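You operate a simulated robot arm through the tools that you are given. There is no shell and no other tool.

Carry out the task below with a simulated robot arm. There is one attempt and no reset: what you move stays moved.

TASK
Stand the lined paper in the paper tray and clamp it with the blue fence.
Fine: free the lock knob to slide the fence, then lock it. Set down upright: what you pick out.
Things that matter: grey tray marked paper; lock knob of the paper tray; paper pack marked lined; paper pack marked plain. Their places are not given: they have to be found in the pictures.

It is judged by the outcome, as a careful person would: the job done as asked, and still so three seconds after it is handed in. It fails if anything else is knocked over, pushed out of place, dropped, spilled or broken.

THE ROBOT
A 7-joint arm with a two-finger parallel gripper, fixed in place. Base frame: the origin is at the foot of the arm, x ahead of it, y to its left, z up; the work surface is at about z = 760. Readings come in mm, rad, newtons and seconds.
With the tool pointing down near the work surface it reaches from about 100 to 660 mm from the base axis. Its first joint turns from -1.152 to 1.152 rad. Payload 1.57 kg.
The TCP is the grasp point between the finger pads, 30 mm short of the fingertips. In the tool frame z runs along the fingers and y along their closing line. Largest opening 80 mm; finger width 17, thickness 12; the body of the gripper, 40 by 82 mm, starts 80 mm behind the TCP.
Orientation is that of the tool frame in the base frame, as a unit quaternion [w, x, y, z]. With the fingers straight down and closing along the base's y, the tool's x points along the base's -x, its y along +y and its z along -z.

THE INTERFACE
- The arm moves only by the tool step_arm. Its argument "increments" is a list of rows, each an object of numbers (a shift or turn left out is 0, a gripper value left out holds the last): "wx", "wy", "wz": the turn, a rotation vector about the tool's x, y, z in rad; "dx", "dy", "dz": the shift along the tool's x, y, z in mm; "grip": the gripper command, from -1 (fully open) to 1 (shut), values between in proportion. In form: [{"wx": .., "wy": .., "wz": .., "dx": .., "dy": .., "dz": .., "grip": ..}, ...]. A call has 1 to 20 rows; each row shifts and turns the commanded pose from where the row before left it, along the tool's axes as they then stand. A row lasts 0.2 s, in which the tool goes at most 50 mm and 0.15 rad; a call with a longer step from one row to the next is refused whole, and so is a gripper value outside its range. Where a pose cannot be reached the arm comes as near as it can. A force on the tool above 40 N (or 10 N above the force at the start of the call, whichever is more), or a blocked arm, ends the call early, and 0.2 s more pass. Each finger travels about 72 mm/s and halts on what it meets, pressing with about 34 N; the grip force reading is that of the motor and also rises with nothing between the fingers. The clock runs only during rows and for 0.2 s after the last one: add rows that do not move to give the fingers time. The reply holds the time, the measured pose of the TCP, the force on the tool along the base axes, the opening and the grip force, in the units named above and with some noise, with the torque about the TCP (base axes, N m) and any sound that the robot's microphone picked up.
- Cameras (640 x 400 px; columns grow to the right, rows downward): "scene" is fixed at [66.5, 446, 1415.1]; the picture's right is [-0.64, -0.77, 0.00], its down [-0.49, 0.41, -0.77] and it looks along [0.59, -0.49, -0.64] (base axes); focal length 371 px, centre (320, 200). "wrist" rides on the gripper at [72, -7, -122] in the tool frame; the picture's right is [0.09, 1.00, 0.00], its down [-0.84, 0.08, -0.54] and it looks along [-0.54, 0.05, 0.84] (tool axes); focal length 238 px, centre (320, 200).
- grab_frame(camera): a new picture of that camera. It takes no simulated time.
- pixel_to_xyz(camera, pixels): for up to 12 pixels [column, row] of the newest picture of that camera ("zoom" is the newest enlarged one), the place [x, y, z] in the base frame of the surface seen there, good to about 2 mm. It takes no simulated time.
- zoom(camera, box): a new picture of the part [left, top, right, bottom] of that camera's present view, enlarged. It takes no simulated time.
- hand_in(): hands the job in; it is judged then, once.

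Leave the gripper open and the arm clear of the work at the hand-in unless told otherwise.

The tools are called after "Emit:" as a command line: name --argument value ..., lists and objects as JSON in quotes. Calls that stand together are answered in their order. step_arm: Moves the arm, as the interface text tells. Its arguments: {"type":"object","properties":{"increments":{"type":"array","items":{"type":"object","properties":{"wx":{"type":"number"},"wy":{"type":"number"},"wz":{"type":"number"},"dx":{"type":"number"},"dy":{"type":"number"},"dz":{"type":"number"},"grip":{"type":"number"}}}}},"required":["increments"]} The other tools are called the same way: grab_frame (camera) takes a picture; pixel_to_xyz (camera, pixels) gives the place of the surface under pixels of a picture; zoom (camera, box) takes an enlarged picture of a part of a camera's view; hand_in () hands the job in.

At the start:

```text
time: 0.0
ee_pos: [419.2, 211.9, 1088.5]
ee_rot: [0.001, 0.0, 1.0, 0.0]
force: [0.1, -0.5, -0.5]
moment: [0.01, 0.02, -0.02]
grip_width: 80.1
finger_force: 0.1
```

scene: 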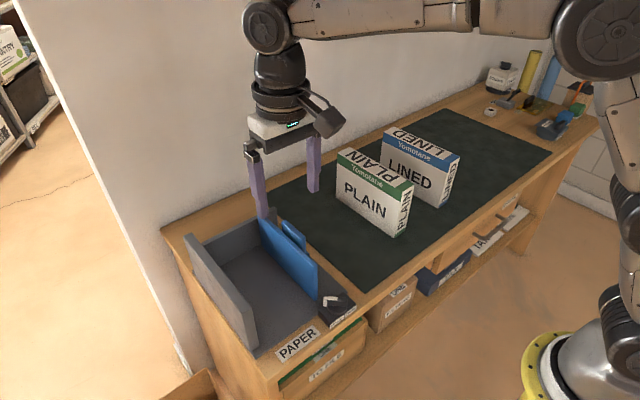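
wrist: 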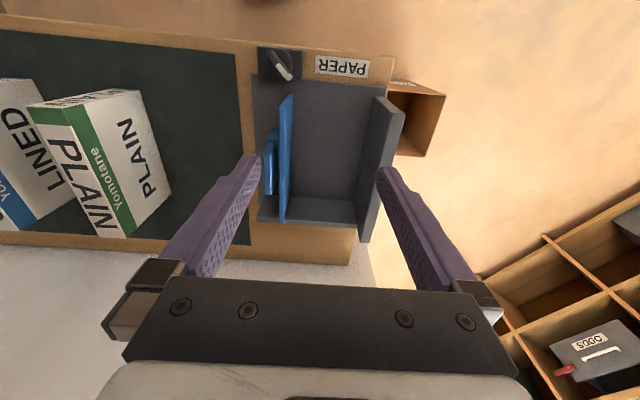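

I see the grey paper tray at the left end of the bench (scene around 265,290) with a blue fence and a dark lock block near (337,305). The PLAIN pack stands in front of the LINED pack. I'll zoom in on the tray and on the packs.

Emit:
zoom --camera "scene" --box '[160, 200, 380, 370]'

Emit:
zoom --camera "wrist" --box '[230, 30, 420, 250]'

```text
2.35 times, centred on (270, 285) of scene
```

zoom: 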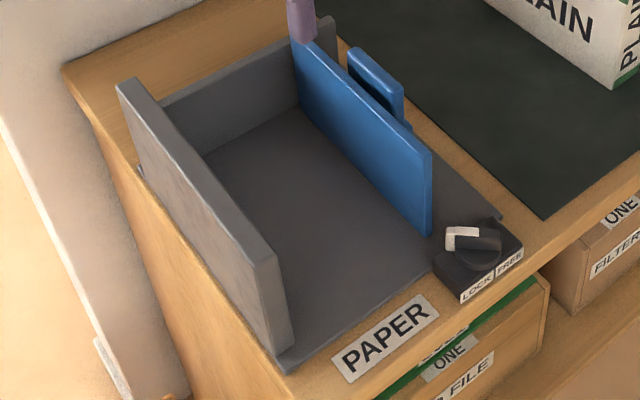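

```text
1.82 times, centred on (325, 140) of wrist
```

zoom: 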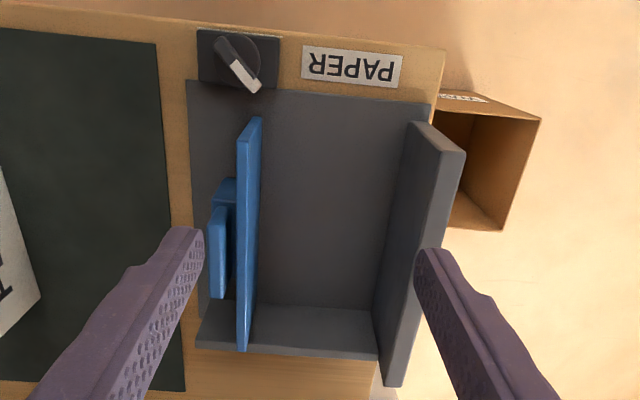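

The white tip on the knob seems to point to the LOCK side. I'll zoom closer on the knob to be sure, and on the packs.

Emit:
zoom --camera "scene" --box '[300, 270, 364, 334]'

Emit:
zoom --camera "scene" --box '[310, 110, 490, 250]'

Emit:
zoom --camera "wrist" --box '[240, 35, 320, 85]'

Emit:
pixel_to_xyz --camera "wrist" --pixels '[[278, 65], [288, 78], [270, 53], [290, 97], [284, 222], [398, 105], [366, 238], [330, 150], [330, 190], [270, 140], [268, 190], [345, 66]]'

Emit:
pixel_to_xyz --camera "scene" --pixels '[[338, 154], [337, 198], [387, 237], [411, 187], [404, 230], [372, 148], [382, 137], [439, 207], [459, 158], [447, 205], [405, 130], [394, 171]]'

```text
6.25 times, centred on (332, 302) of scene
```

zoom: 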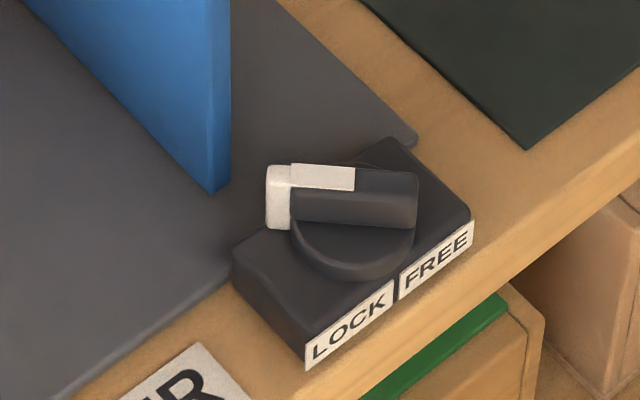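

```text
2.86 times, centred on (400, 180) of scene
```

zoom: 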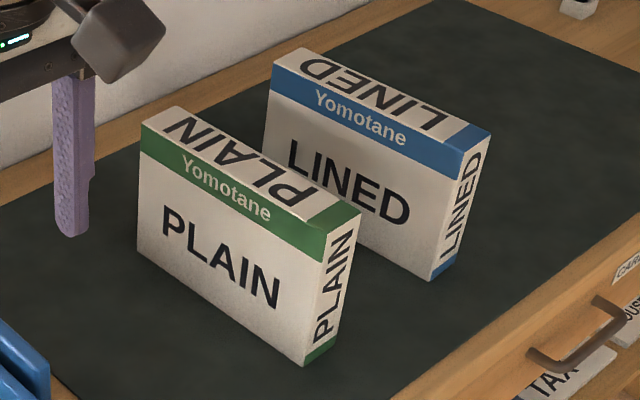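

```text
8.00 times, centred on (280, 60) of wrist
```

zoom: 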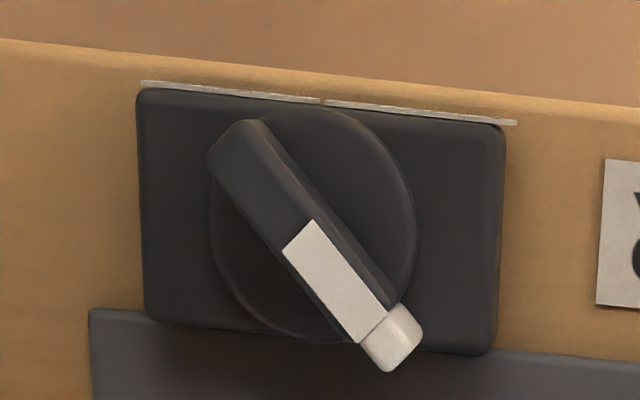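

```text
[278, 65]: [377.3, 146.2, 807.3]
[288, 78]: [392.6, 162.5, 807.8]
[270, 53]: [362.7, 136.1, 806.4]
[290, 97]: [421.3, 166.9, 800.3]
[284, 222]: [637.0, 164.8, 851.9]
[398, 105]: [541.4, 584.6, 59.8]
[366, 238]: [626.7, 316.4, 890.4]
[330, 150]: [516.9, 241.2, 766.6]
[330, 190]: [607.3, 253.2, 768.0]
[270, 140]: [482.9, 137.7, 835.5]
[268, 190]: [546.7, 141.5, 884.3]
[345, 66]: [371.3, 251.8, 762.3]
```

```text
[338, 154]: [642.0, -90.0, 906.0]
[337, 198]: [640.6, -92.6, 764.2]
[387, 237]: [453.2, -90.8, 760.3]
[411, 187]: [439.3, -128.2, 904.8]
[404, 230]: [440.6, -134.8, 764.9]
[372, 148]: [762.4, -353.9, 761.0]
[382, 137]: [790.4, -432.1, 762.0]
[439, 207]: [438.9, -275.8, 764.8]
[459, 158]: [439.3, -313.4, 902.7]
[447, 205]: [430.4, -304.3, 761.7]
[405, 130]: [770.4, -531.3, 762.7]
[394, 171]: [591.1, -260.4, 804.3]
```

The knob points towards LOCK (white tip on +y side). The LINED pack stands at about x 439–640, y −275 to −313, 143 mm high. I'll measure the tray walls, fence and knob in the scene picture.

Emit:
zoom --camera "scene" --box '[160, 200, 380, 370]'

Emit:
pixel_to_xyz --camera "zoom" --pixels '[[130, 85], [155, 93], [258, 262], [280, 258], [282, 340], [160, 105], [225, 75], [240, 90], [310, 60], [425, 155], [405, 225], [210, 155]]'

Emit:
pixel_to_xyz --camera "zoom" --pixels '[[355, 55], [395, 92], [360, 75], [390, 110], [350, 90], [380, 250], [250, 180], [450, 232], [495, 240], [470, 235], [285, 370], [505, 215]]'

```text
2.35 times, centred on (270, 285) of scene
```

zoom: 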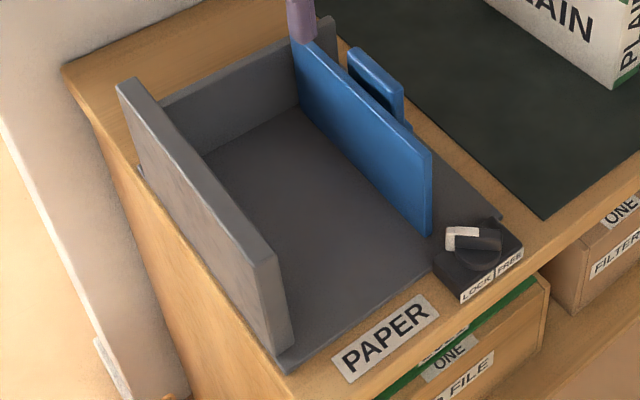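

```text
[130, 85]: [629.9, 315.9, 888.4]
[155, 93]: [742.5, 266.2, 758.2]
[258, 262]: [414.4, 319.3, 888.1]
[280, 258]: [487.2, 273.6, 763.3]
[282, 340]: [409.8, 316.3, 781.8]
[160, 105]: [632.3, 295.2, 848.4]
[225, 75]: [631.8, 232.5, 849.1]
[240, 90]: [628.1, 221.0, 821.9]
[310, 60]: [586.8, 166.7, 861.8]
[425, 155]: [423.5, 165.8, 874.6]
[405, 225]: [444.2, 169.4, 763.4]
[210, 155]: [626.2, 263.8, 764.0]
```

```text
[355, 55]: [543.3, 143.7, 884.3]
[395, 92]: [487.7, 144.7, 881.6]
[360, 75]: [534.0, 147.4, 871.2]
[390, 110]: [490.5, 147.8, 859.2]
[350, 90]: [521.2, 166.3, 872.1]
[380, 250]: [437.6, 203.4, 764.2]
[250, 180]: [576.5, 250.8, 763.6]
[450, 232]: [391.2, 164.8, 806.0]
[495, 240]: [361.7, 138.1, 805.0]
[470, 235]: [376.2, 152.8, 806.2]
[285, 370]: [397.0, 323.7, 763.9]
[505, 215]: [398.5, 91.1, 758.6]
```

Measured: tray floor z≈764, left wall inner side near y≈305 with top z≈888, back wall at x≈630 with top z≈850, fence at y≈165 with top z≈875, fence tab at x 483–547, y≈140. The knob is at about (376,149), z≈807. I'll move the wrist camera closer above the knob/fence area for a better look, keeping fingertips above z≈930.

Emit:
step_arm --increments '[{"dx": 15, "dy": -15.5, "dz": 32}, {"dx": 15, "dy": -15.5, "dz": 32}, {"dx": 15, "dy": -15.5, "dz": 32}, {"dx": 15, "dy": -15.5, "dz": 32}, {}]'

Emit:
grab_frame --camera "wrist"

Emit:
grab_frame --camera "scene"

```text
time: 1.2
ee_pos: [360.1, 148.4, 959.5]
ee_rot: [0.0, 0.0, 1.0, 0.0]
force: [-0.5, -0.4, -0.3]
moment: [-0.01, 0.03, 0.01]
grip_width: 79.9
finger_force: 0.1
```

```text
taken
```

wrist: 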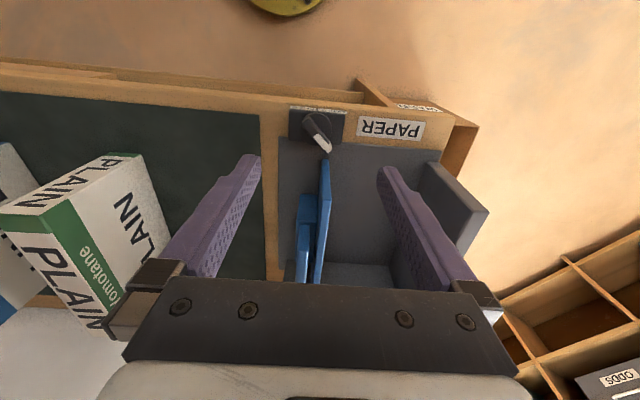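

```text
taken
```

scene: 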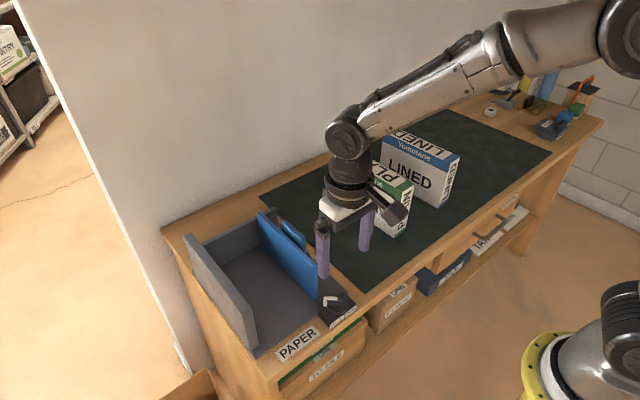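

The knob now appears near (318,130) in the wrist view. Zooming in on it and on the fence/tab.

Emit:
zoom --camera "wrist" --box '[280, 95, 360, 160]'

Emit:
pixel_to_xyz --camera "wrist" --pixels '[[318, 130], [327, 149], [308, 116], [322, 140], [312, 123], [296, 115], [338, 118], [300, 135], [335, 135], [307, 200], [324, 165], [326, 230]]'

```text
6.15 times, centred on (320, 128) of wrist
```

zoom: 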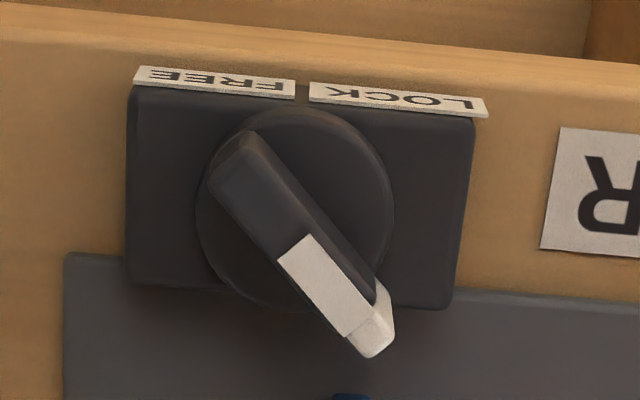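

```text
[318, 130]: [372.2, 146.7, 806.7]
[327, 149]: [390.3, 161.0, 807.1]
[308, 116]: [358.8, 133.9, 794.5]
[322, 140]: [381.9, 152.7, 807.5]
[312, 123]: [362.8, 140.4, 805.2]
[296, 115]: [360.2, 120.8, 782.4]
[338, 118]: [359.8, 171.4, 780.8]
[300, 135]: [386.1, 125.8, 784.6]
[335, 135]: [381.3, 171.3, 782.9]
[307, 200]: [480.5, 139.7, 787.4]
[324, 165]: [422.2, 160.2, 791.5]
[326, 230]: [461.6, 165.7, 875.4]
```

The white pointer end is on the LOCK side. I'll measure the knob in finer detail using the zoom picture.

Emit:
pixel_to_xyz --camera "zoom" --pixels '[[245, 140], [215, 180], [320, 245], [285, 265], [375, 320], [350, 330], [350, 150], [225, 250], [295, 110], [385, 210], [265, 200], [295, 215]]'

Emit:
zoom --camera "wrist" --box '[270, 130, 420, 290]'

```text
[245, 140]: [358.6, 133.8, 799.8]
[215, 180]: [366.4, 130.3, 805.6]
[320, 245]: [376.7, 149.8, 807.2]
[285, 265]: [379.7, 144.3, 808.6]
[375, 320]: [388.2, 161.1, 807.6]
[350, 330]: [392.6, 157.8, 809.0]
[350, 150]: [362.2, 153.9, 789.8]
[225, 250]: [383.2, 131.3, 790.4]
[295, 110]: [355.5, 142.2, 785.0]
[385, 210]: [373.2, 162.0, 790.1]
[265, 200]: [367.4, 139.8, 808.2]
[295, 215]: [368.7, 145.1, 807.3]
```

```text
2.50 times, centred on (345, 210) of wrist
```

zoom: 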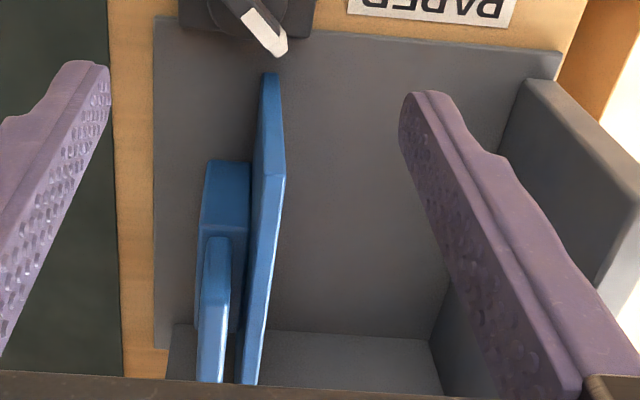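

Bar top is z≈807, disc top z≈790, the bar's centre is about (374,146) and it runs at about 42° from +x towards +y. I'll go above the knob, narrow the gripper to about 50 mm and turn the tool −0.74 rad about its z so the fingers straddle the bar.

Emit:
step_arm --increments '[{"dx": -7, "dy": -1.2, "dz": 35, "grip": -0.25}, {"dx": -7, "dy": -1.2, "dz": 35}, {"wz": -0.148}, {"wz": -0.148}, {"wz": -0.148}, {"wz": -0.148}, {"wz": -0.148}, {}]'

Emit:
grab_frame --camera "wrist"

Emit:
zoom --camera "scene" --box '[260, 190, 420, 330]'

```text
time: 3.0
ee_pos: [372.4, 148.5, 891.4]
ee_rot: [-0.001, -0.363, 0.932, 0.0]
force: [-0.6, -0.3, -1.2]
moment: [0.03, 0.01, 0.01]
grip_width: 50.1
finger_force: 0.2
```

```text
taken
```

wrist: 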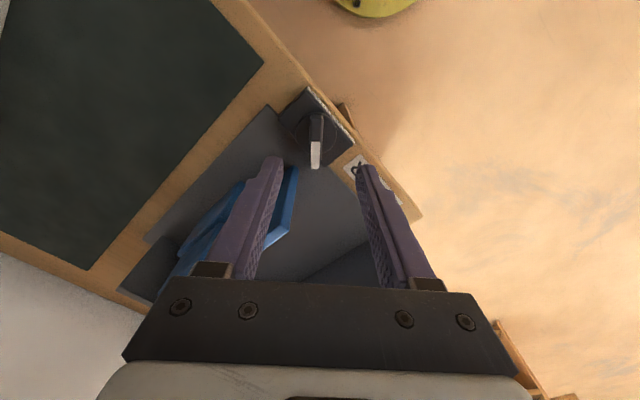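

```text
2.86 times, centred on (340, 260) of scene
```

zoom: 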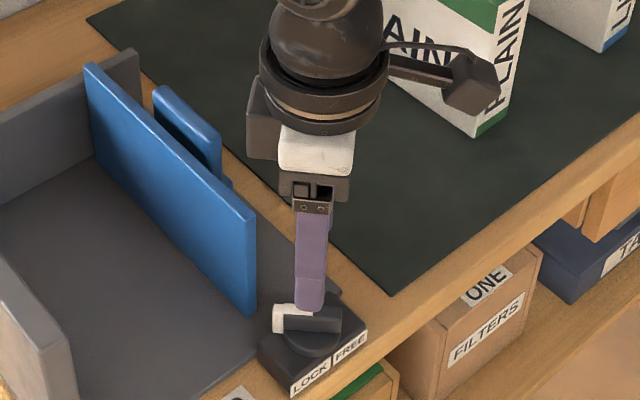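

The bar now looks aligned with the fingers. I'll measure the bar once more from this closer view.

Emit:
zoom --camera "wrist" --box '[280, 85, 360, 180]'

Emit:
pixel_to_xyz --camera "wrist" --pixels '[[316, 120], [316, 130], [316, 140], [316, 150], [315, 160], [312, 145], [320, 145], [312, 125], [321, 125]]'

```text
4.21 times, centred on (320, 132) of wrist
```

zoom: 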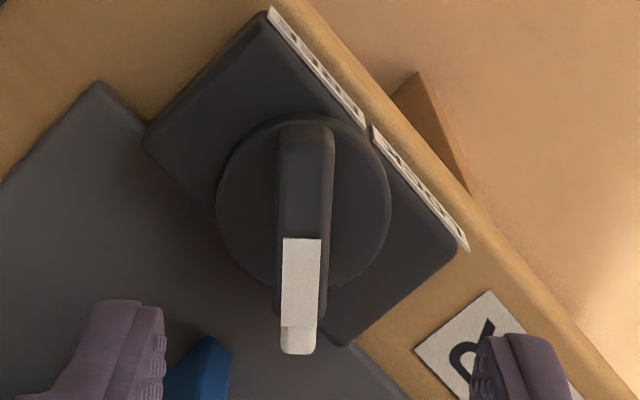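

```text
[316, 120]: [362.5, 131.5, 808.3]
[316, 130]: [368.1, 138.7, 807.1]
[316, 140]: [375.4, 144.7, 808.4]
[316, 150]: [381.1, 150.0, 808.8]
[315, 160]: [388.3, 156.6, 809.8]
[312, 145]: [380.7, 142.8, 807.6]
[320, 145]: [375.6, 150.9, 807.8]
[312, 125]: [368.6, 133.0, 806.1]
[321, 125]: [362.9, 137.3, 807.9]
```

The bar runs at ≈44° and the knob axis is at about (374,145). I'll shift the tool slightly (−3.3 mm along tool y), then descend so the fingertips reach z≈794, just above the disc (790).

Emit:
step_arm --increments '[{"dx": 0.9, "dy": -3.3, "wz": -0.02}, {"dz": 25}, {"dz": 25}, {"dz": 15}, {}]'

Emit:
zoom --camera "wrist" --box '[240, 80, 400, 200]'

Emit:
zoom --camera "scene" --box '[290, 240, 380, 330]'

```text
time: 4.2
ee_pos: [372.7, 145.8, 826.5]
ee_rot: [0.0, -0.371, 0.929, 0.001]
force: [-0.8, 0.7, 0.0]
moment: [-0.02, -0.02, 0.02]
grip_width: 50.1
finger_force: 0.1
```

```text
3.33 times, centred on (320, 140) of wrist
```

zoom: 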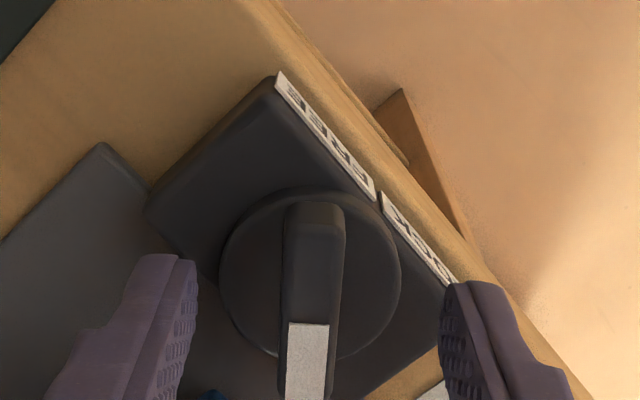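

```text
4.44 times, centred on (335, 285) of scene
```

zoom: 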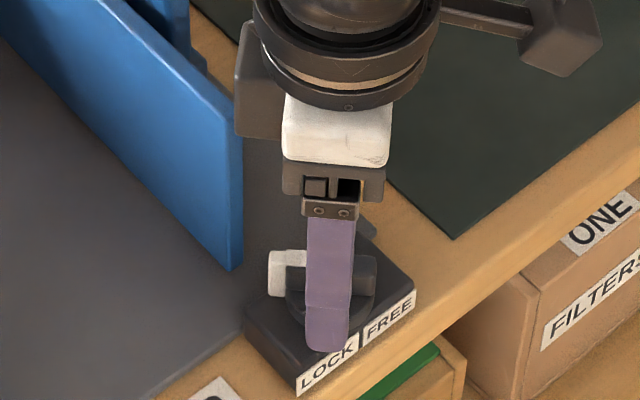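

The fingers straddle the bar evenly. I'll lower 2 mm and close on the bar.

Emit:
step_arm --increments '[{"dz": 2}, {"grip": 1}, {"grip": 1}, {"grip": 1}, {"grip": 1}]'

```text
time: 5.4
ee_pos: [373.1, 144.2, 824.2]
ee_rot: [0.001, -0.372, 0.928, -0.001]
force: [15.6, -24.7, -6.6]
moment: [-0.45, -0.41, -0.03]
grip_width: 11.9
finger_force: 29.3
```

The bar is gripped (11.9 mm) but there is a side force of ≈29 N towards −tool y, so I'm slightly off centre. I'll nudge −2 mm along tool y to relax it.

Emit:
step_arm --increments '[{"dy": -1}, {"dy": -1}, {}]'

```text
time: 6.2
ee_pos: [373.9, 144.6, 823.7]
ee_rot: [-0.002, -0.371, 0.929, 0.0]
force: [0.2, -4.5, -3.9]
moment: [0.36, -0.64, 0.02]
grip_width: 11.9
finger_force: 28.6
```

The side force is almost gone. Now I'll turn the knob clockwise seen from above (towards FREE), first 0.5 rad, watching the torque.

Emit:
step_arm --increments '[{"wz": 0.08}, {"wz": 0.1}, {"wz": 0.1}, {"wz": 0.1}, {"wz": 0.1}, {}]'

Emit:
zoom --camera "wrist" --box '[240, 80, 400, 200]'

```text
time: 7.6
ee_pos: [374.0, 145.2, 822.6]
ee_rot: [-0.001, -0.14, 0.99, 0.0]
force: [-15.6, 25.5, -7.4]
moment: [0.75, -0.43, 0.02]
grip_width: 12.2
finger_force: 28.9
```

```text
3.33 times, centred on (320, 140) of wrist
```

zoom: 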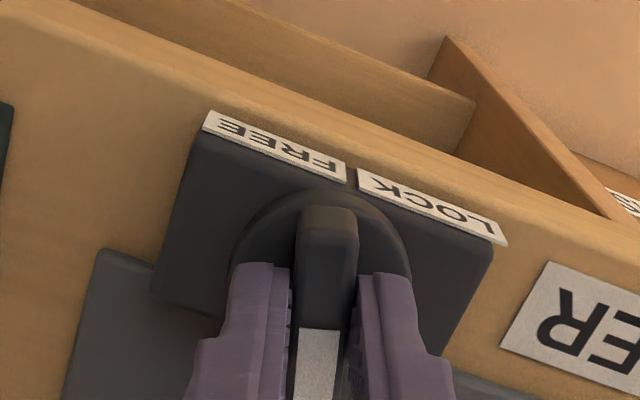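

The knob turned with the tool (now at ≈16°), with a side force towards +tool y. I'll nudge +1.8 mm along tool y, then keep turning.

Emit:
step_arm --increments '[{"dy": 0.9, "dx": -1}, {"dy": 0.9, "dx": -1}, {}]'

```text
time: 8.4
ee_pos: [373.2, 144.0, 823.1]
ee_rot: [-0.005, -0.139, 0.99, -0.001]
force: [-28.0, 13.8, 7.2]
moment: [0.42, 0.38, 0.02]
grip_width: 12.0
finger_force: 29.2
```

The y force dropped; the x force is from my tool x nudge. I'll undo the tool x nudge and add a bit more in tool y.

Emit:
step_arm --increments '[{"dx": 2, "dy": 0.8}, {}, {}]'

```text
time: 9.2
ee_pos: [375.0, 144.3, 824.2]
ee_rot: [-0.001, -0.14, 0.99, -0.002]
force: [-8.1, 0.5, -5.9]
moment: [-0.17, 0.98, 0.0]
grip_width: 11.9
finger_force: 29.1
```

Forces are now low. Turning on towards FREE, 0.4 rad with small compensating tool y shifts.

Emit:
step_arm --increments '[{"wz": 0.1, "dy": 0.4}, {"wz": 0.1, "dy": 0.4}, {"wz": 0.1, "dy": 0.4}, {"wz": 0.1, "dy": 0.4}, {}]'

Emit:
zoom --camera "wrist" --box '[240, 80, 400, 200]'

```text
time: 10.4
ee_pos: [374.9, 145.6, 823.3]
ee_rot: [0.0, 0.061, 0.998, -0.001]
force: [-1.7, -32.3, 1.5]
moment: [-0.72, 0.08, -0.05]
grip_width: 11.7
finger_force: 29.1
```

```text
3.33 times, centred on (320, 140) of wrist
```

zoom: 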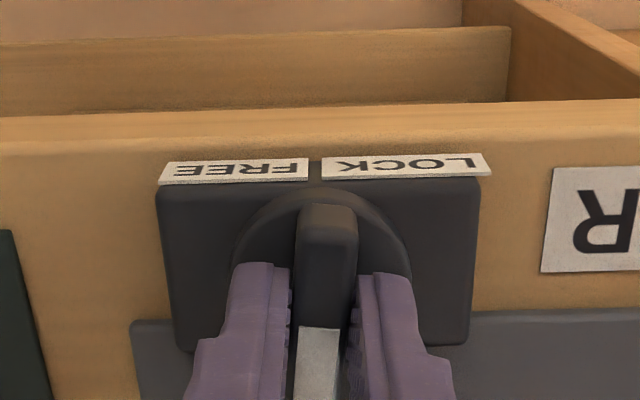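

Now at −7°, but I overcompensated (side force −32 N in y). I'll shift back −1.7 mm and continue turning without compensation.

Emit:
step_arm --increments '[{"dy": -0.9}, {"dy": -0.8}, {}]'

```text
time: 11.2
ee_pos: [374.9, 144.6, 823.8]
ee_rot: [0.0, 0.06, 0.998, 0.001]
force: [6.0, -25.9, -7.6]
moment: [-0.49, 0.56, -0.01]
grip_width: 11.7
finger_force: 29.0
```

Emit:
step_arm --increments '[{"dy": -1}, {}, {}]'

```text
time: 12.0
ee_pos: [375.0, 146.4, 823.8]
ee_rot: [0.0, 0.059, 0.998, 0.0]
force: [3.6, -13.5, -8.1]
moment: [-0.3, 0.01, -0.02]
grip_width: 12.0
finger_force: 29.3
```

The side force fell to −13 N. Continuing the turn another 0.4 rad towards FREE.

Emit:
step_arm --increments '[{"wz": 0.1, "dy": -0.4}, {"wz": 0.1}, {"wz": 0.1}, {"wz": 0.1}, {}]'

Emit:
zoom --camera "wrist" --box '[240, 80, 400, 200]'

```text
time: 13.2
ee_pos: [374.3, 144.4, 824.3]
ee_rot: [0.0, 0.258, 0.966, 0.001]
force: [3.6, 3.0, -11.1]
moment: [-0.4, -0.74, 0.02]
grip_width: 11.6
finger_force: 28.9
```

```text
3.33 times, centred on (320, 140) of wrist
```

zoom: 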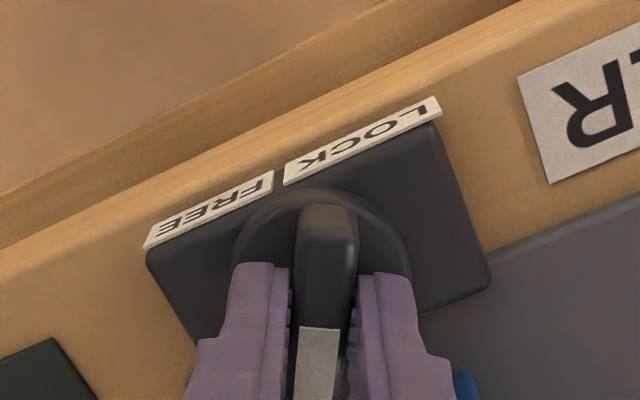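

The knob is at −30°, torque still ≈0. Continuing 0.3 rad more to ≈−47°.

Emit:
step_arm --increments '[{"wz": 0.1}, {"wz": 0.1}, {"wz": 0.08}, {}]'

Emit:
zoom --camera "wrist" --box '[240, 80, 400, 200]'

Emit:
zoom --camera "scene" --box '[290, 240, 380, 330]'

```text
time: 14.2
ee_pos: [374.9, 144.1, 823.9]
ee_rot: [0.0, 0.389, 0.921, 0.0]
force: [10.4, 7.8, -22.6]
moment: [0.04, -0.31, 0.52]
grip_width: 11.7
finger_force: 29.4
```

```text
3.33 times, centred on (320, 140) of wrist
```

zoom: 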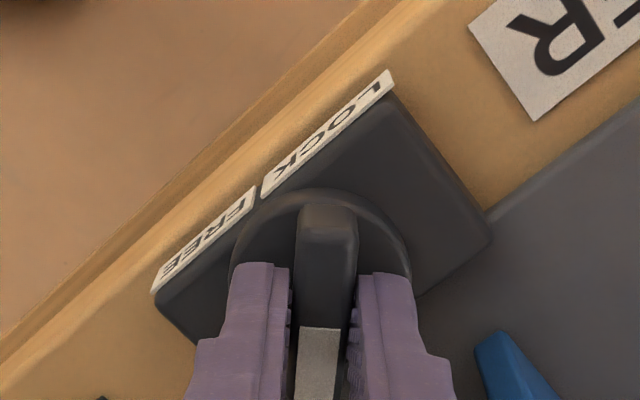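

```text
4.44 times, centred on (335, 285) of scene
```

zoom: 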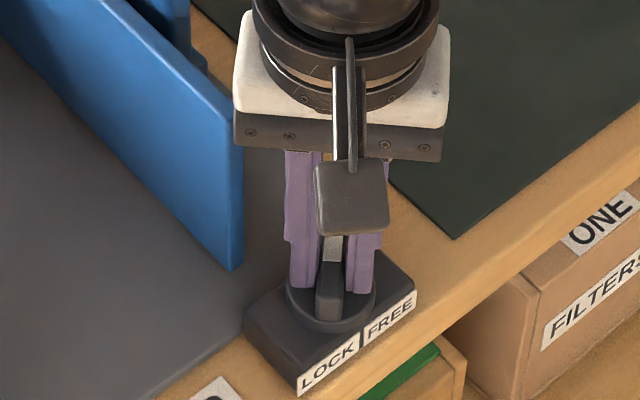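

At −46° the torque rose to 0.52 N·m – the stop at FREE. I'll release (open to ~45 mm), then lift straight up.

Emit:
step_arm --increments '[{"grip": -0.12}, {"grip": -0.12}, {"grip": -0.12}, {"dz": -30}, {"dz": -40}, {"dz": -40}, {}]'

Emit:
zoom --camera "scene" --box '[290, 240, 380, 330]'

Emit:
grab_frame --camera "wrist"

```text
time: 15.8
ee_pos: [372.5, 147.1, 932.9]
ee_rot: [0.0, 0.389, 0.921, 0.0]
force: [0.1, 0.3, 0.0]
moment: [-0.03, -0.01, -0.01]
grip_width: 44.8
finger_force: 0.0
```

```text
4.44 times, centred on (335, 285) of scene
```

zoom: 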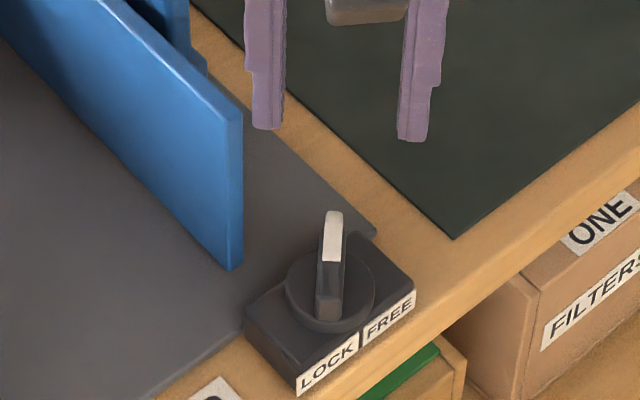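

```text
taken
```

wrist: 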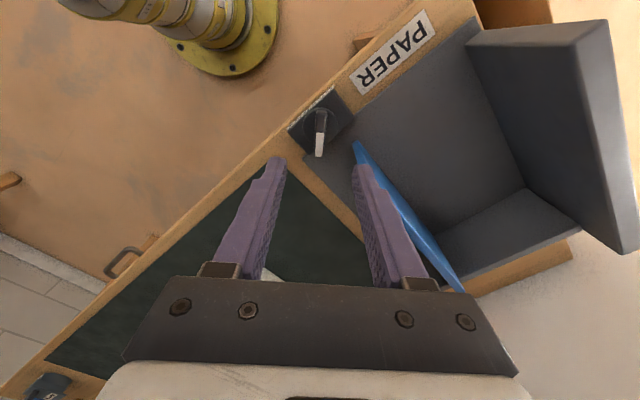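

The knob now points to FREE. Next I'll turn the tool back to fingers closing along y and travel to the LINED pack at a safe height (tips above z≈950), opening the gripper.

Emit:
step_arm --increments '[{"wz": -0.133, "dz": -10, "grip": -1}, {"wz": -0.133, "dz": -10}, {"wz": -0.133, "dz": -10}, {"wz": -0.133, "dz": -10}, {"wz": -0.133, "dz": -10}, {"wz": -0.133, "dz": -10}, {}]'

Emit:
step_arm --increments '[{"dx": -5, "dy": -36, "dz": -5}, {"dx": -5, "dy": -36, "dz": -5}, {"dx": -5, "dy": -36, "dz": -5}, {"dx": -5, "dy": -36, "dz": -5}, {"dx": -5, "dy": -36, "dz": -5}, {"dx": -5, "dy": -36, "dz": -5}, {"dx": -5, "dy": -36, "dz": -5}, {"dx": -5, "dy": -36, "dz": -5}, {"dx": -5, "dy": -36, "dz": -5}, {"dx": -5, "dy": -36, "dz": -5}, {"dx": -5, "dy": -36, "dz": -5}, {"dx": -5, "dy": -36, "dz": -5}, {}]'

Emit:
grab_frame --camera "wrist"

Emit:
grab_frame --camera "scene"

```text
time: 17.4
ee_pos: [375.0, 143.3, 994.1]
ee_rot: [-0.001, -0.001, 1.0, 0.0]
force: [-0.5, 0.4, 0.1]
moment: [0.02, 0.03, 0.01]
grip_width: 80.1
finger_force: 0.0
```

```text
time: 20.2
ee_pos: [435.0, -287.4, 1053.5]
ee_rot: [0.0, 0.001, 1.0, 0.0]
force: [0.3, -0.3, -0.3]
moment: [-0.01, 0.0, -0.03]
grip_width: 79.9
finger_force: 0.1
```

```text
taken
```

wrist: 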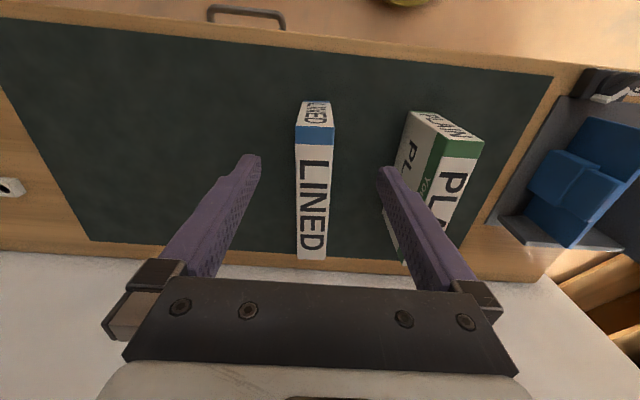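

```text
taken
```

scene: 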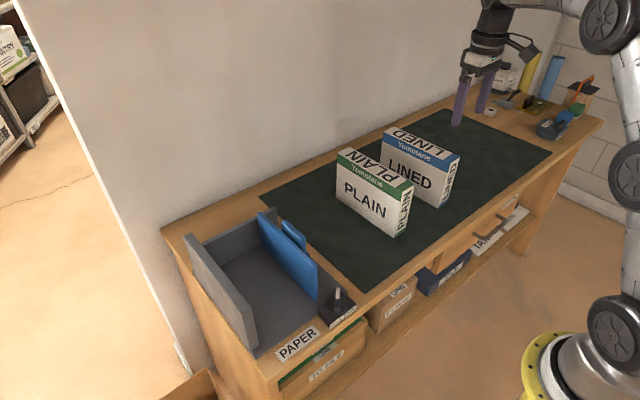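

The LINED pack's top is visible in the wrist view (x px 295–334). I'll measure its corners and the PLAIN's.

Emit:
pixel_to_xyz --camera "wrist" --pixels '[[299, 150], [330, 150], [300, 200], [328, 200], [300, 255], [324, 255], [299, 130], [332, 130], [315, 257], [314, 128], [315, 103], [478, 150]]'

Emit:
zoom --camera "wrist" --box '[260, 90, 380, 270]'

```text
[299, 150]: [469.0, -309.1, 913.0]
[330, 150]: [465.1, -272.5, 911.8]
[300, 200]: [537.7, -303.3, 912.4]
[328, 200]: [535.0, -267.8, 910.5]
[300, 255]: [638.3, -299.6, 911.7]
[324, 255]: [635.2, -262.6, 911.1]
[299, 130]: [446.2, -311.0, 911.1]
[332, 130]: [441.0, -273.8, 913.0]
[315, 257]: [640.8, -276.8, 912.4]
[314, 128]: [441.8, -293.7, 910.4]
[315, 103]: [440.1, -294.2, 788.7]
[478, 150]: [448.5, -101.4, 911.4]
```

```text
2.22 times, centred on (320, 180) of wrist
```

zoom: 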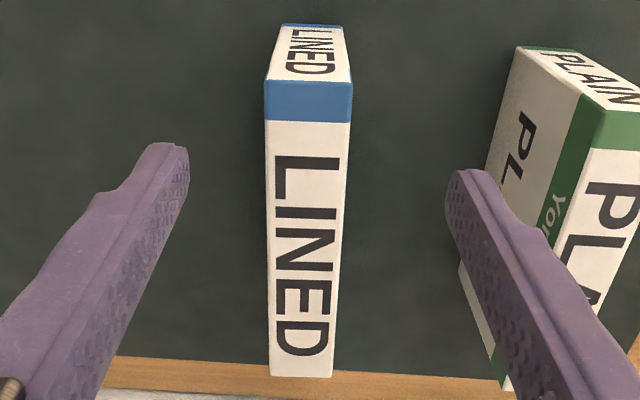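

The LINED top is at z≈912, spanning x 440–641, centre ≈(540.5,−286.5), yawed about +0.058 rad, ~39 mm thick. I'll move over its centre and match the yaw before descending.

Emit:
step_arm --increments '[{"dx": -35, "dy": 0.3}, {"dx": -35, "dy": 0.3}, {"dx": -35.5, "dy": 0.3}, {"wz": -0.058}, {"dz": 30}, {"dz": 30}, {}]'

Emit:
grab_frame --camera "wrist"

Emit:
grab_frame --camera "scene"

```text
time: 21.8
ee_pos: [539.0, -286.9, 993.0]
ee_rot: [0.0, -0.028, 1.0, 0.0]
force: [-0.2, -0.3, 0.2]
moment: [-0.02, 0.0, 0.04]
grip_width: 80.1
finger_force: 0.1
```

```text
taken
```

wrist: 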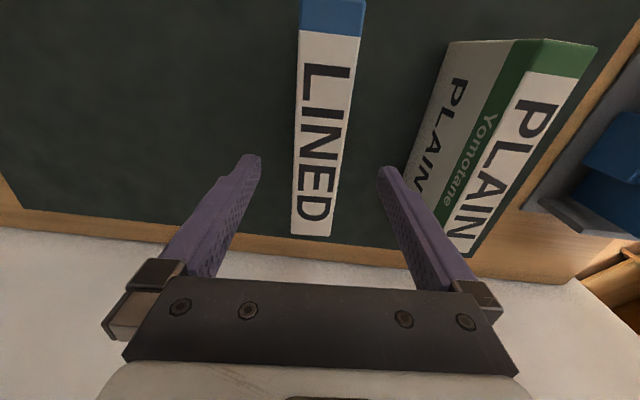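

```text
taken
```

scene: 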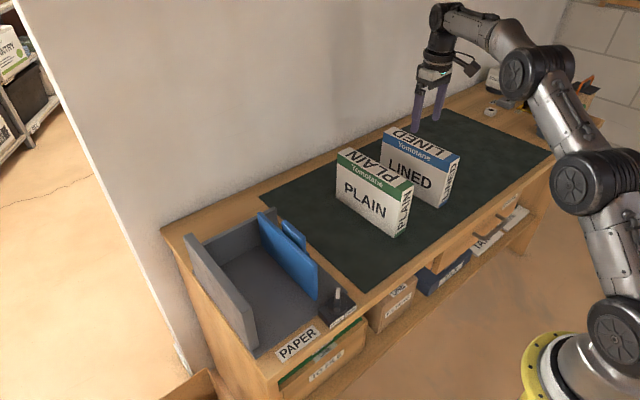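

The pack's edges converge consistently with the tool's x direction, so the yaw matches. I'll verify the pack's lateral centre.

Emit:
pixel_to_xyz --camera "wrist" --pixels '[[305, 20], [361, 20], [301, 80], [352, 80], [297, 150], [342, 150], [293, 225], [331, 225], [320, 120]]'

```text
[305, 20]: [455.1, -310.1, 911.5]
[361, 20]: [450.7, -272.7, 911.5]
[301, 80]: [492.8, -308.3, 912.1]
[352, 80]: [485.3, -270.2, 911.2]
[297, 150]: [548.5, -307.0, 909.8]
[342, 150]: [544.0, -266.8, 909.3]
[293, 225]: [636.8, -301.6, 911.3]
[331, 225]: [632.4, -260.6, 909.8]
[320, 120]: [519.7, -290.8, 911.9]
```

Centre line at x≈540 is y≈−287, and the TCP is at y=−286.9, x=539. I'll descend to TCP z≈880 with fingers open on both sides.

Emit:
step_arm --increments '[{"dz": 30, "dx": -0.7}, {"dz": 30, "dx": -0.7}, {"dz": 30}, {"dz": 23}, {}]'

Emit:
grab_frame --camera "scene"

```text
time: 23.0
ee_pos: [540.1, -288.1, 879.6]
ee_rot: [0.0, -0.028, 1.0, 0.0]
force: [0.9, 0.2, -0.3]
moment: [0.0, -0.01, -0.02]
grip_width: 79.7
finger_force: 0.1
```

```text
taken
```

scene: 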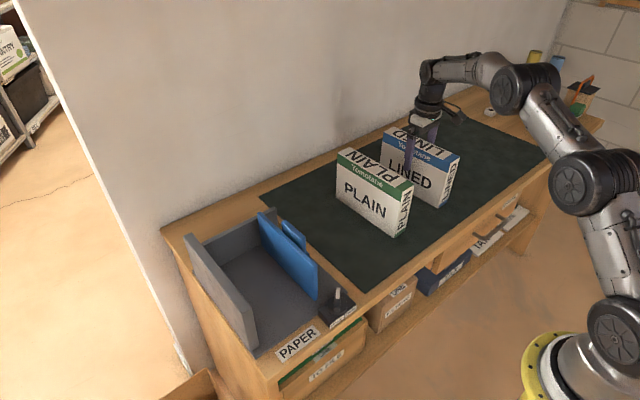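

The fingers are either side of the LINED pack with no contact. Now I'll close gently.

Emit:
step_arm --increments '[{"dy": 0.8, "grip": -0.2}, {"grip": 0.0}, {"grip": 1}, {"grip": 1}, {"grip": 1}]'

```text
time: 24.2
ee_pos: [540.6, -286.2, 880.7]
ee_rot: [0.0, -0.028, 1.0, 0.0]
force: [0.6, -7.4, -0.6]
moment: [-0.6, -0.53, -0.51]
grip_width: 44.7
finger_force: 33.6
```

Gripped at 44.7 mm with 33.6 N. I'll lift 20 mm and check weight and hold.

Emit:
step_arm --increments '[{"dz": -5}, {"dz": -5}, {"dz": -10}, {}]'

Emit:
zoom --camera "scene" --box '[310, 80, 500, 250]'

```text
time: 25.2
ee_pos: [539.6, -287.6, 901.1]
ee_rot: [-0.001, -0.029, 1.0, 0.0]
force: [-0.2, 0.5, -10.9]
moment: [0.01, 0.02, 0.0]
grip_width: 44.8
finger_force: 34.1
```

```text
2.35 times, centred on (405, 165) of scene
```

zoom: 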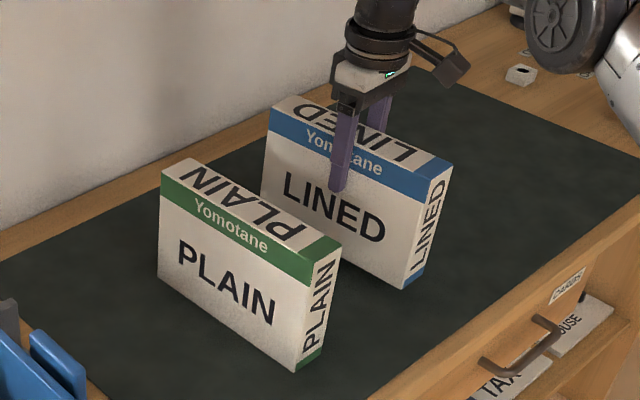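

Held firmly (≈10.9 N weight, no moment). I'll lift about 165 mm so the pack's bottom clears the PLAIN pack's top (912), and square the yaw.

Emit:
step_arm --increments '[{"dz": -20}, {"dz": -30}, {"dz": -30}, {"dz": -30}, {"dz": -30}, {"dz": -25}, {}]'

Emit:
grab_frame --camera "scene"

```text
time: 26.8
ee_pos: [534.6, -282.9, 1062.4]
ee_rot: [-0.001, -0.028, 1.0, 0.001]
force: [0.5, -0.5, -10.9]
moment: [-0.02, 0.04, 0.0]
grip_width: 45.1
finger_force: 34.4
out of reach, approached as far as the arm can: row 6
```

```text
taken
```

scene: 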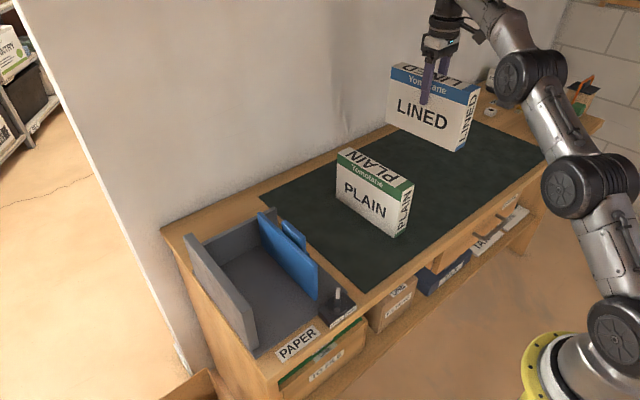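

At the reach limit, the pack's bottom is at ≈943 – enough. I'll square the yaw and pull in 50 mm towards the base before crossing.

Emit:
step_arm --increments '[{"dx": 20}, {"dx": 30, "wz": 0.058}, {}]'

```text
time: 27.6
ee_pos: [483.7, -284.9, 1063.5]
ee_rot: [-0.001, 0.001, 1.0, 0.0]
force: [1.1, 0.8, -9.4]
moment: [-0.01, 0.04, 0.0]
grip_width: 44.8
finger_force: 34.3
```

Squared up at (484,−285,1063). Now crossing in +y over the PLAIN pack to above the tray, pack bottom at ≈944.

Emit:
step_arm --increments '[{"dy": 20}, {"dy": 33}, {"dy": 35}, {"dy": 35}, {"dy": 35}, {"dy": 35}, {"dy": 35}, {"dy": 35}, {"dy": 35}, {"dy": 35}, {"dy": 35}, {"dy": 35}, {"dy": 35}, {"dy": 35}, {"dy": 25}, {"dy": 15}, {}]'

Emit:
grab_frame --camera "scene"

Emit:
grab_frame --camera "wrist"

```text
time: 31.2
ee_pos: [482.5, 228.3, 1061.9]
ee_rot: [0.0, 0.001, 1.0, -0.001]
force: [-0.4, -0.3, -11.2]
moment: [-0.02, 0.05, -0.04]
grip_width: 45.3
finger_force: 33.9
```

```text
taken
```

scene: 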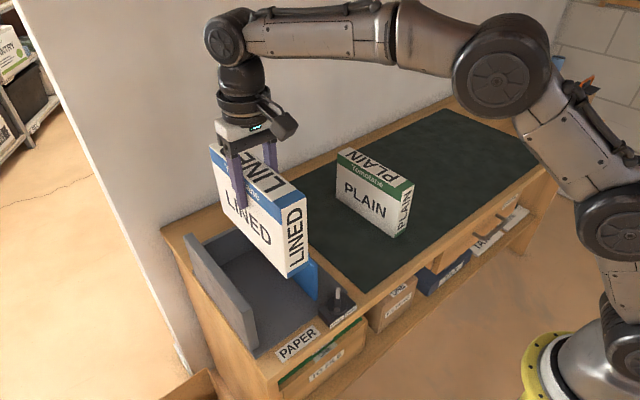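

```text
taken
```

wrist: 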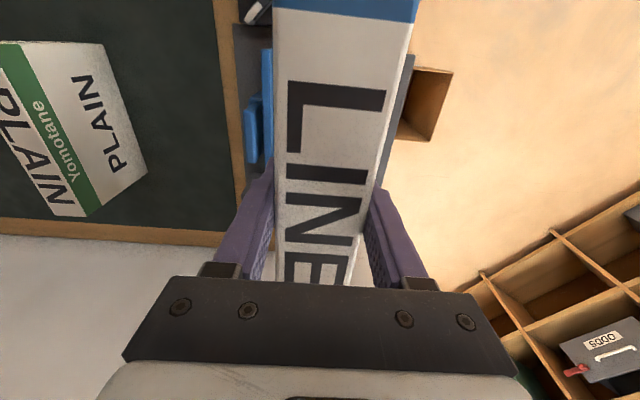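

The pack is above the tray. Before lowering I'll measure the left wall's edges and back wall precisely.

Emit:
zoom --camera "scene" --box '[180, 225, 270, 355]'

Emit:
zoom --camera "wrist" --box '[220, 0, 480, 280]'

```text
3.08 times, centred on (225, 290) of scene
```

zoom: 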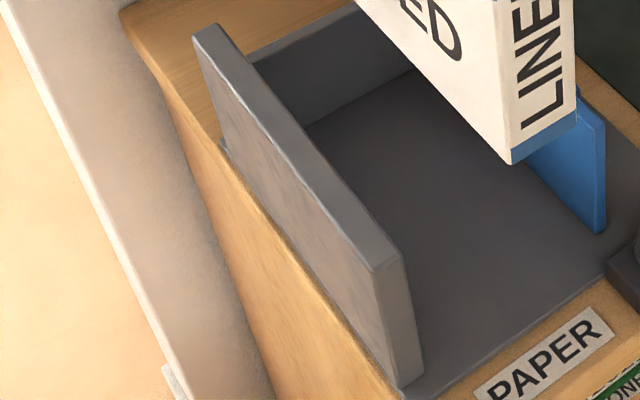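

```text
1.43 times, centred on (350, 140) of wrist
```

zoom: 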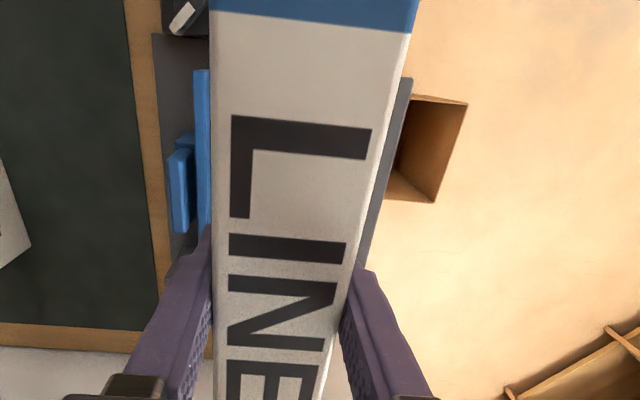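

Emit:
pixel_to_xyz --camera "scene" --pixels '[[243.8, 310.1], [250.5, 306.9], [253.6, 322.5], [256.2, 338.7], [246.1, 322.5], [186.5, 236.8], [190.5, 234.6], [202.3, 243.5], [228.2, 254.3], [222.5, 265.5], [252.6, 250], [215, 265]]'

Emit:
zoom --camera "scene" --box '[195, 215, 275, 275]'

```text
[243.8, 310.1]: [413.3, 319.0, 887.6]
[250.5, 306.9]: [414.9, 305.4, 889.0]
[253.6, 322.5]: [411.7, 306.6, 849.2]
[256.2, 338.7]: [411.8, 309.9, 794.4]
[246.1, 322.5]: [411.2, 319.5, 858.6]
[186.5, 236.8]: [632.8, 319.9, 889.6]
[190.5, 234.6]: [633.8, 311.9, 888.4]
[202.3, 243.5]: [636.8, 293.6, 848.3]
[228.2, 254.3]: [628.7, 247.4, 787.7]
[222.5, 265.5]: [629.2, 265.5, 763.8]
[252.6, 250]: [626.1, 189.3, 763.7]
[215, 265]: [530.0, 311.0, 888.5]
```

```text
6.67 times, centred on (235, 245) of scene
```

zoom: 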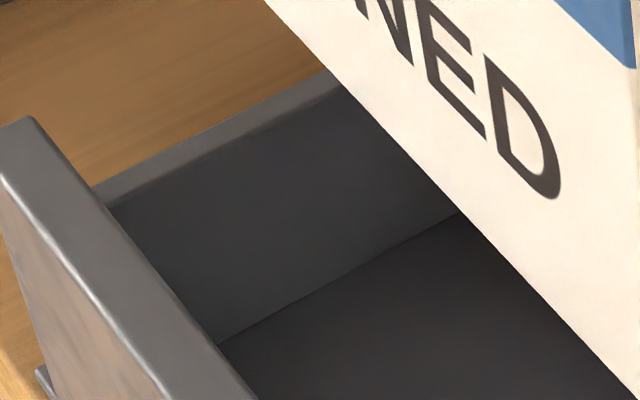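

Left wall inner face y≈304.5 (x 411–637), back wall inner face x≈628. I'll set the pack down with its centre at about (521,258), leaving room for the finger between pack and wall. First move over that point, down to a height just above the walls.

Emit:
step_arm --increments '[{"dx": -13, "dy": 10}, {"dx": -13, "dy": 10}, {"dx": -12.5, "dy": 9.7}, {"dz": 20}, {"dz": 20}, {}]'

Emit:
grab_frame --camera "scene"

Emit:
grab_frame --camera "wrist"

```text
time: 32.6
ee_pos: [524.7, 257.2, 1023.9]
ee_rot: [0.0, 0.001, 1.0, 0.0]
force: [-0.6, 0.9, -10.5]
moment: [-0.02, 0.0, 0.0]
grip_width: 45.0
finger_force: 33.9
```

```text
taken
```

scene: 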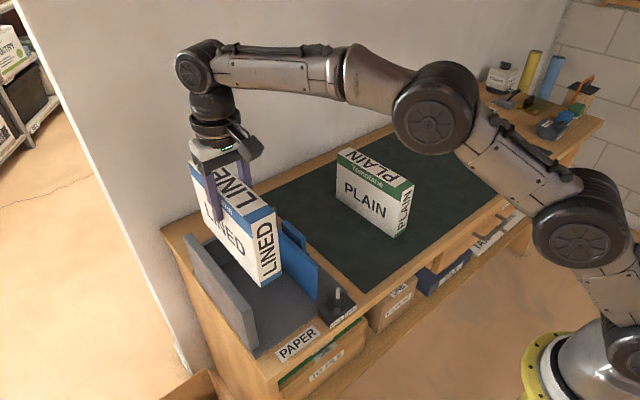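

```text
taken
```

wrist: 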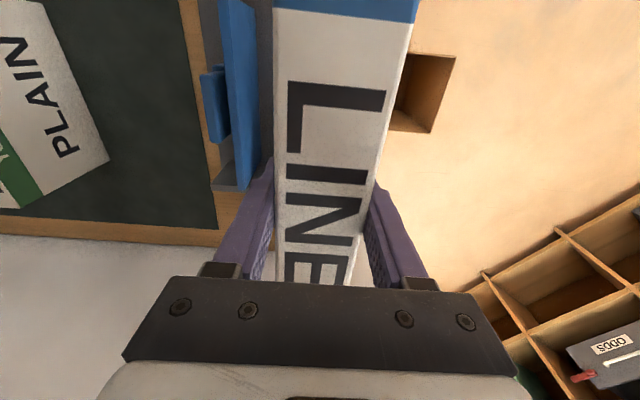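

I'll check the held pack's actual position (front end and wall-side face).

Emit:
zoom --camera "scene" --box '[180, 150, 300, 300]'

Emit:
pixel_to_xyz --camera "scene" --pixels '[[259, 280], [264, 280], [279, 271], [258, 250], [275, 232], [240, 262], [205, 210], [225, 200], [250, 225], [195, 185]]'

Emit:
pixel_to_xyz --camera "wrist" --pixels '[[278, 30], [408, 30], [281, 100], [393, 100], [284, 160], [378, 160], [335, 60], [250, 100], [225, 100], [340, 280]]'

```text
2.67 times, centred on (240, 225) of scene
```

zoom: 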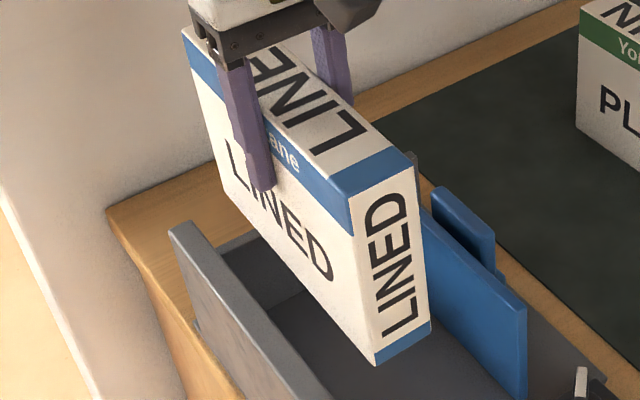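

```text
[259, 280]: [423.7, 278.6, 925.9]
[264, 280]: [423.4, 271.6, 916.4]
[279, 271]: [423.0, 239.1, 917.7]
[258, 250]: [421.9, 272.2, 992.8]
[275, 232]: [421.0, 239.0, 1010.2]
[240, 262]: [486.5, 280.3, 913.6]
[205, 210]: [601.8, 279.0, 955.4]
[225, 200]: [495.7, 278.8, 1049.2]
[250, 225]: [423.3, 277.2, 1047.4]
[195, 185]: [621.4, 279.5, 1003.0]
```

```text
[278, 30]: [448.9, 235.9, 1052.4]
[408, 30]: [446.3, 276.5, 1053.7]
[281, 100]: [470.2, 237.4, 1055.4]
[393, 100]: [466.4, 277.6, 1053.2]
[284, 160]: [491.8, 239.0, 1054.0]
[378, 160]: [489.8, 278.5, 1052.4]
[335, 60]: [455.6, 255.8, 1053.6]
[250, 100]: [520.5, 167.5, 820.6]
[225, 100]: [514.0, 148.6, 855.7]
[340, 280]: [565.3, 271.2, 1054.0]
```

The held pack spans y 236–280 and x 422.5–623.5, well aligned. I'll shift 2 mm away from the back wall and lower it to about 20 mm above the tray floor.

Emit:
step_arm --increments '[{"dx": 2}, {"dz": 25}, {"dz": 25}, {"dz": 25}, {"dz": 25}, {"dz": 15}, {}]'

Emit:
grab_frame --camera "scene"

Emit:
grab_frame --camera "wrist"

```text
time: 33.8
ee_pos: [521.1, 261.3, 943.2]
ee_rot: [0.006, 0.001, 1.0, 0.002]
force: [-9.7, -1.5, 6.3]
moment: [-0.54, -0.71, -0.4]
grip_width: 45.2
finger_force: 34.5
stopped in row 5: the force on the tool passed its limit at 60 N (the readings are from after the stop); the commanded pose is now the measured one
```

```text
taken
```

scene: 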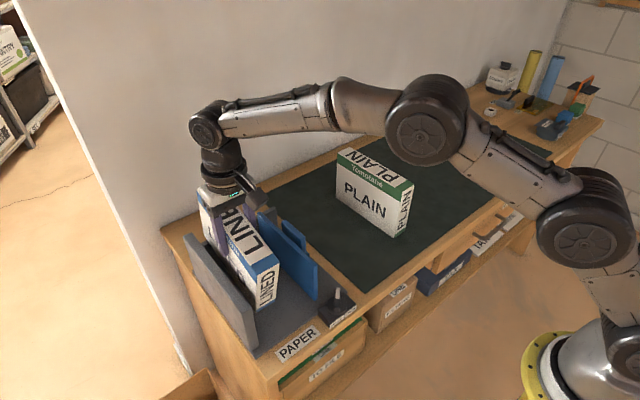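

```text
taken
```

wrist: 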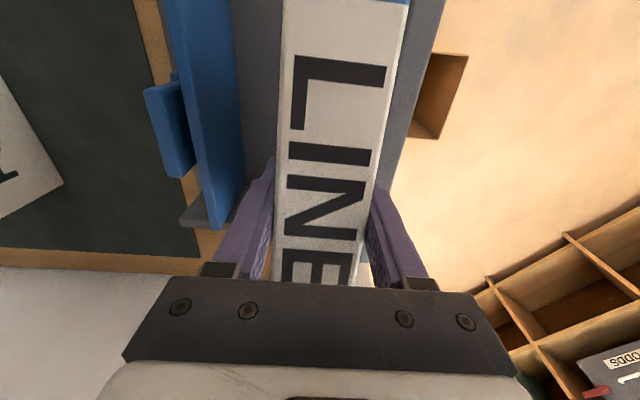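

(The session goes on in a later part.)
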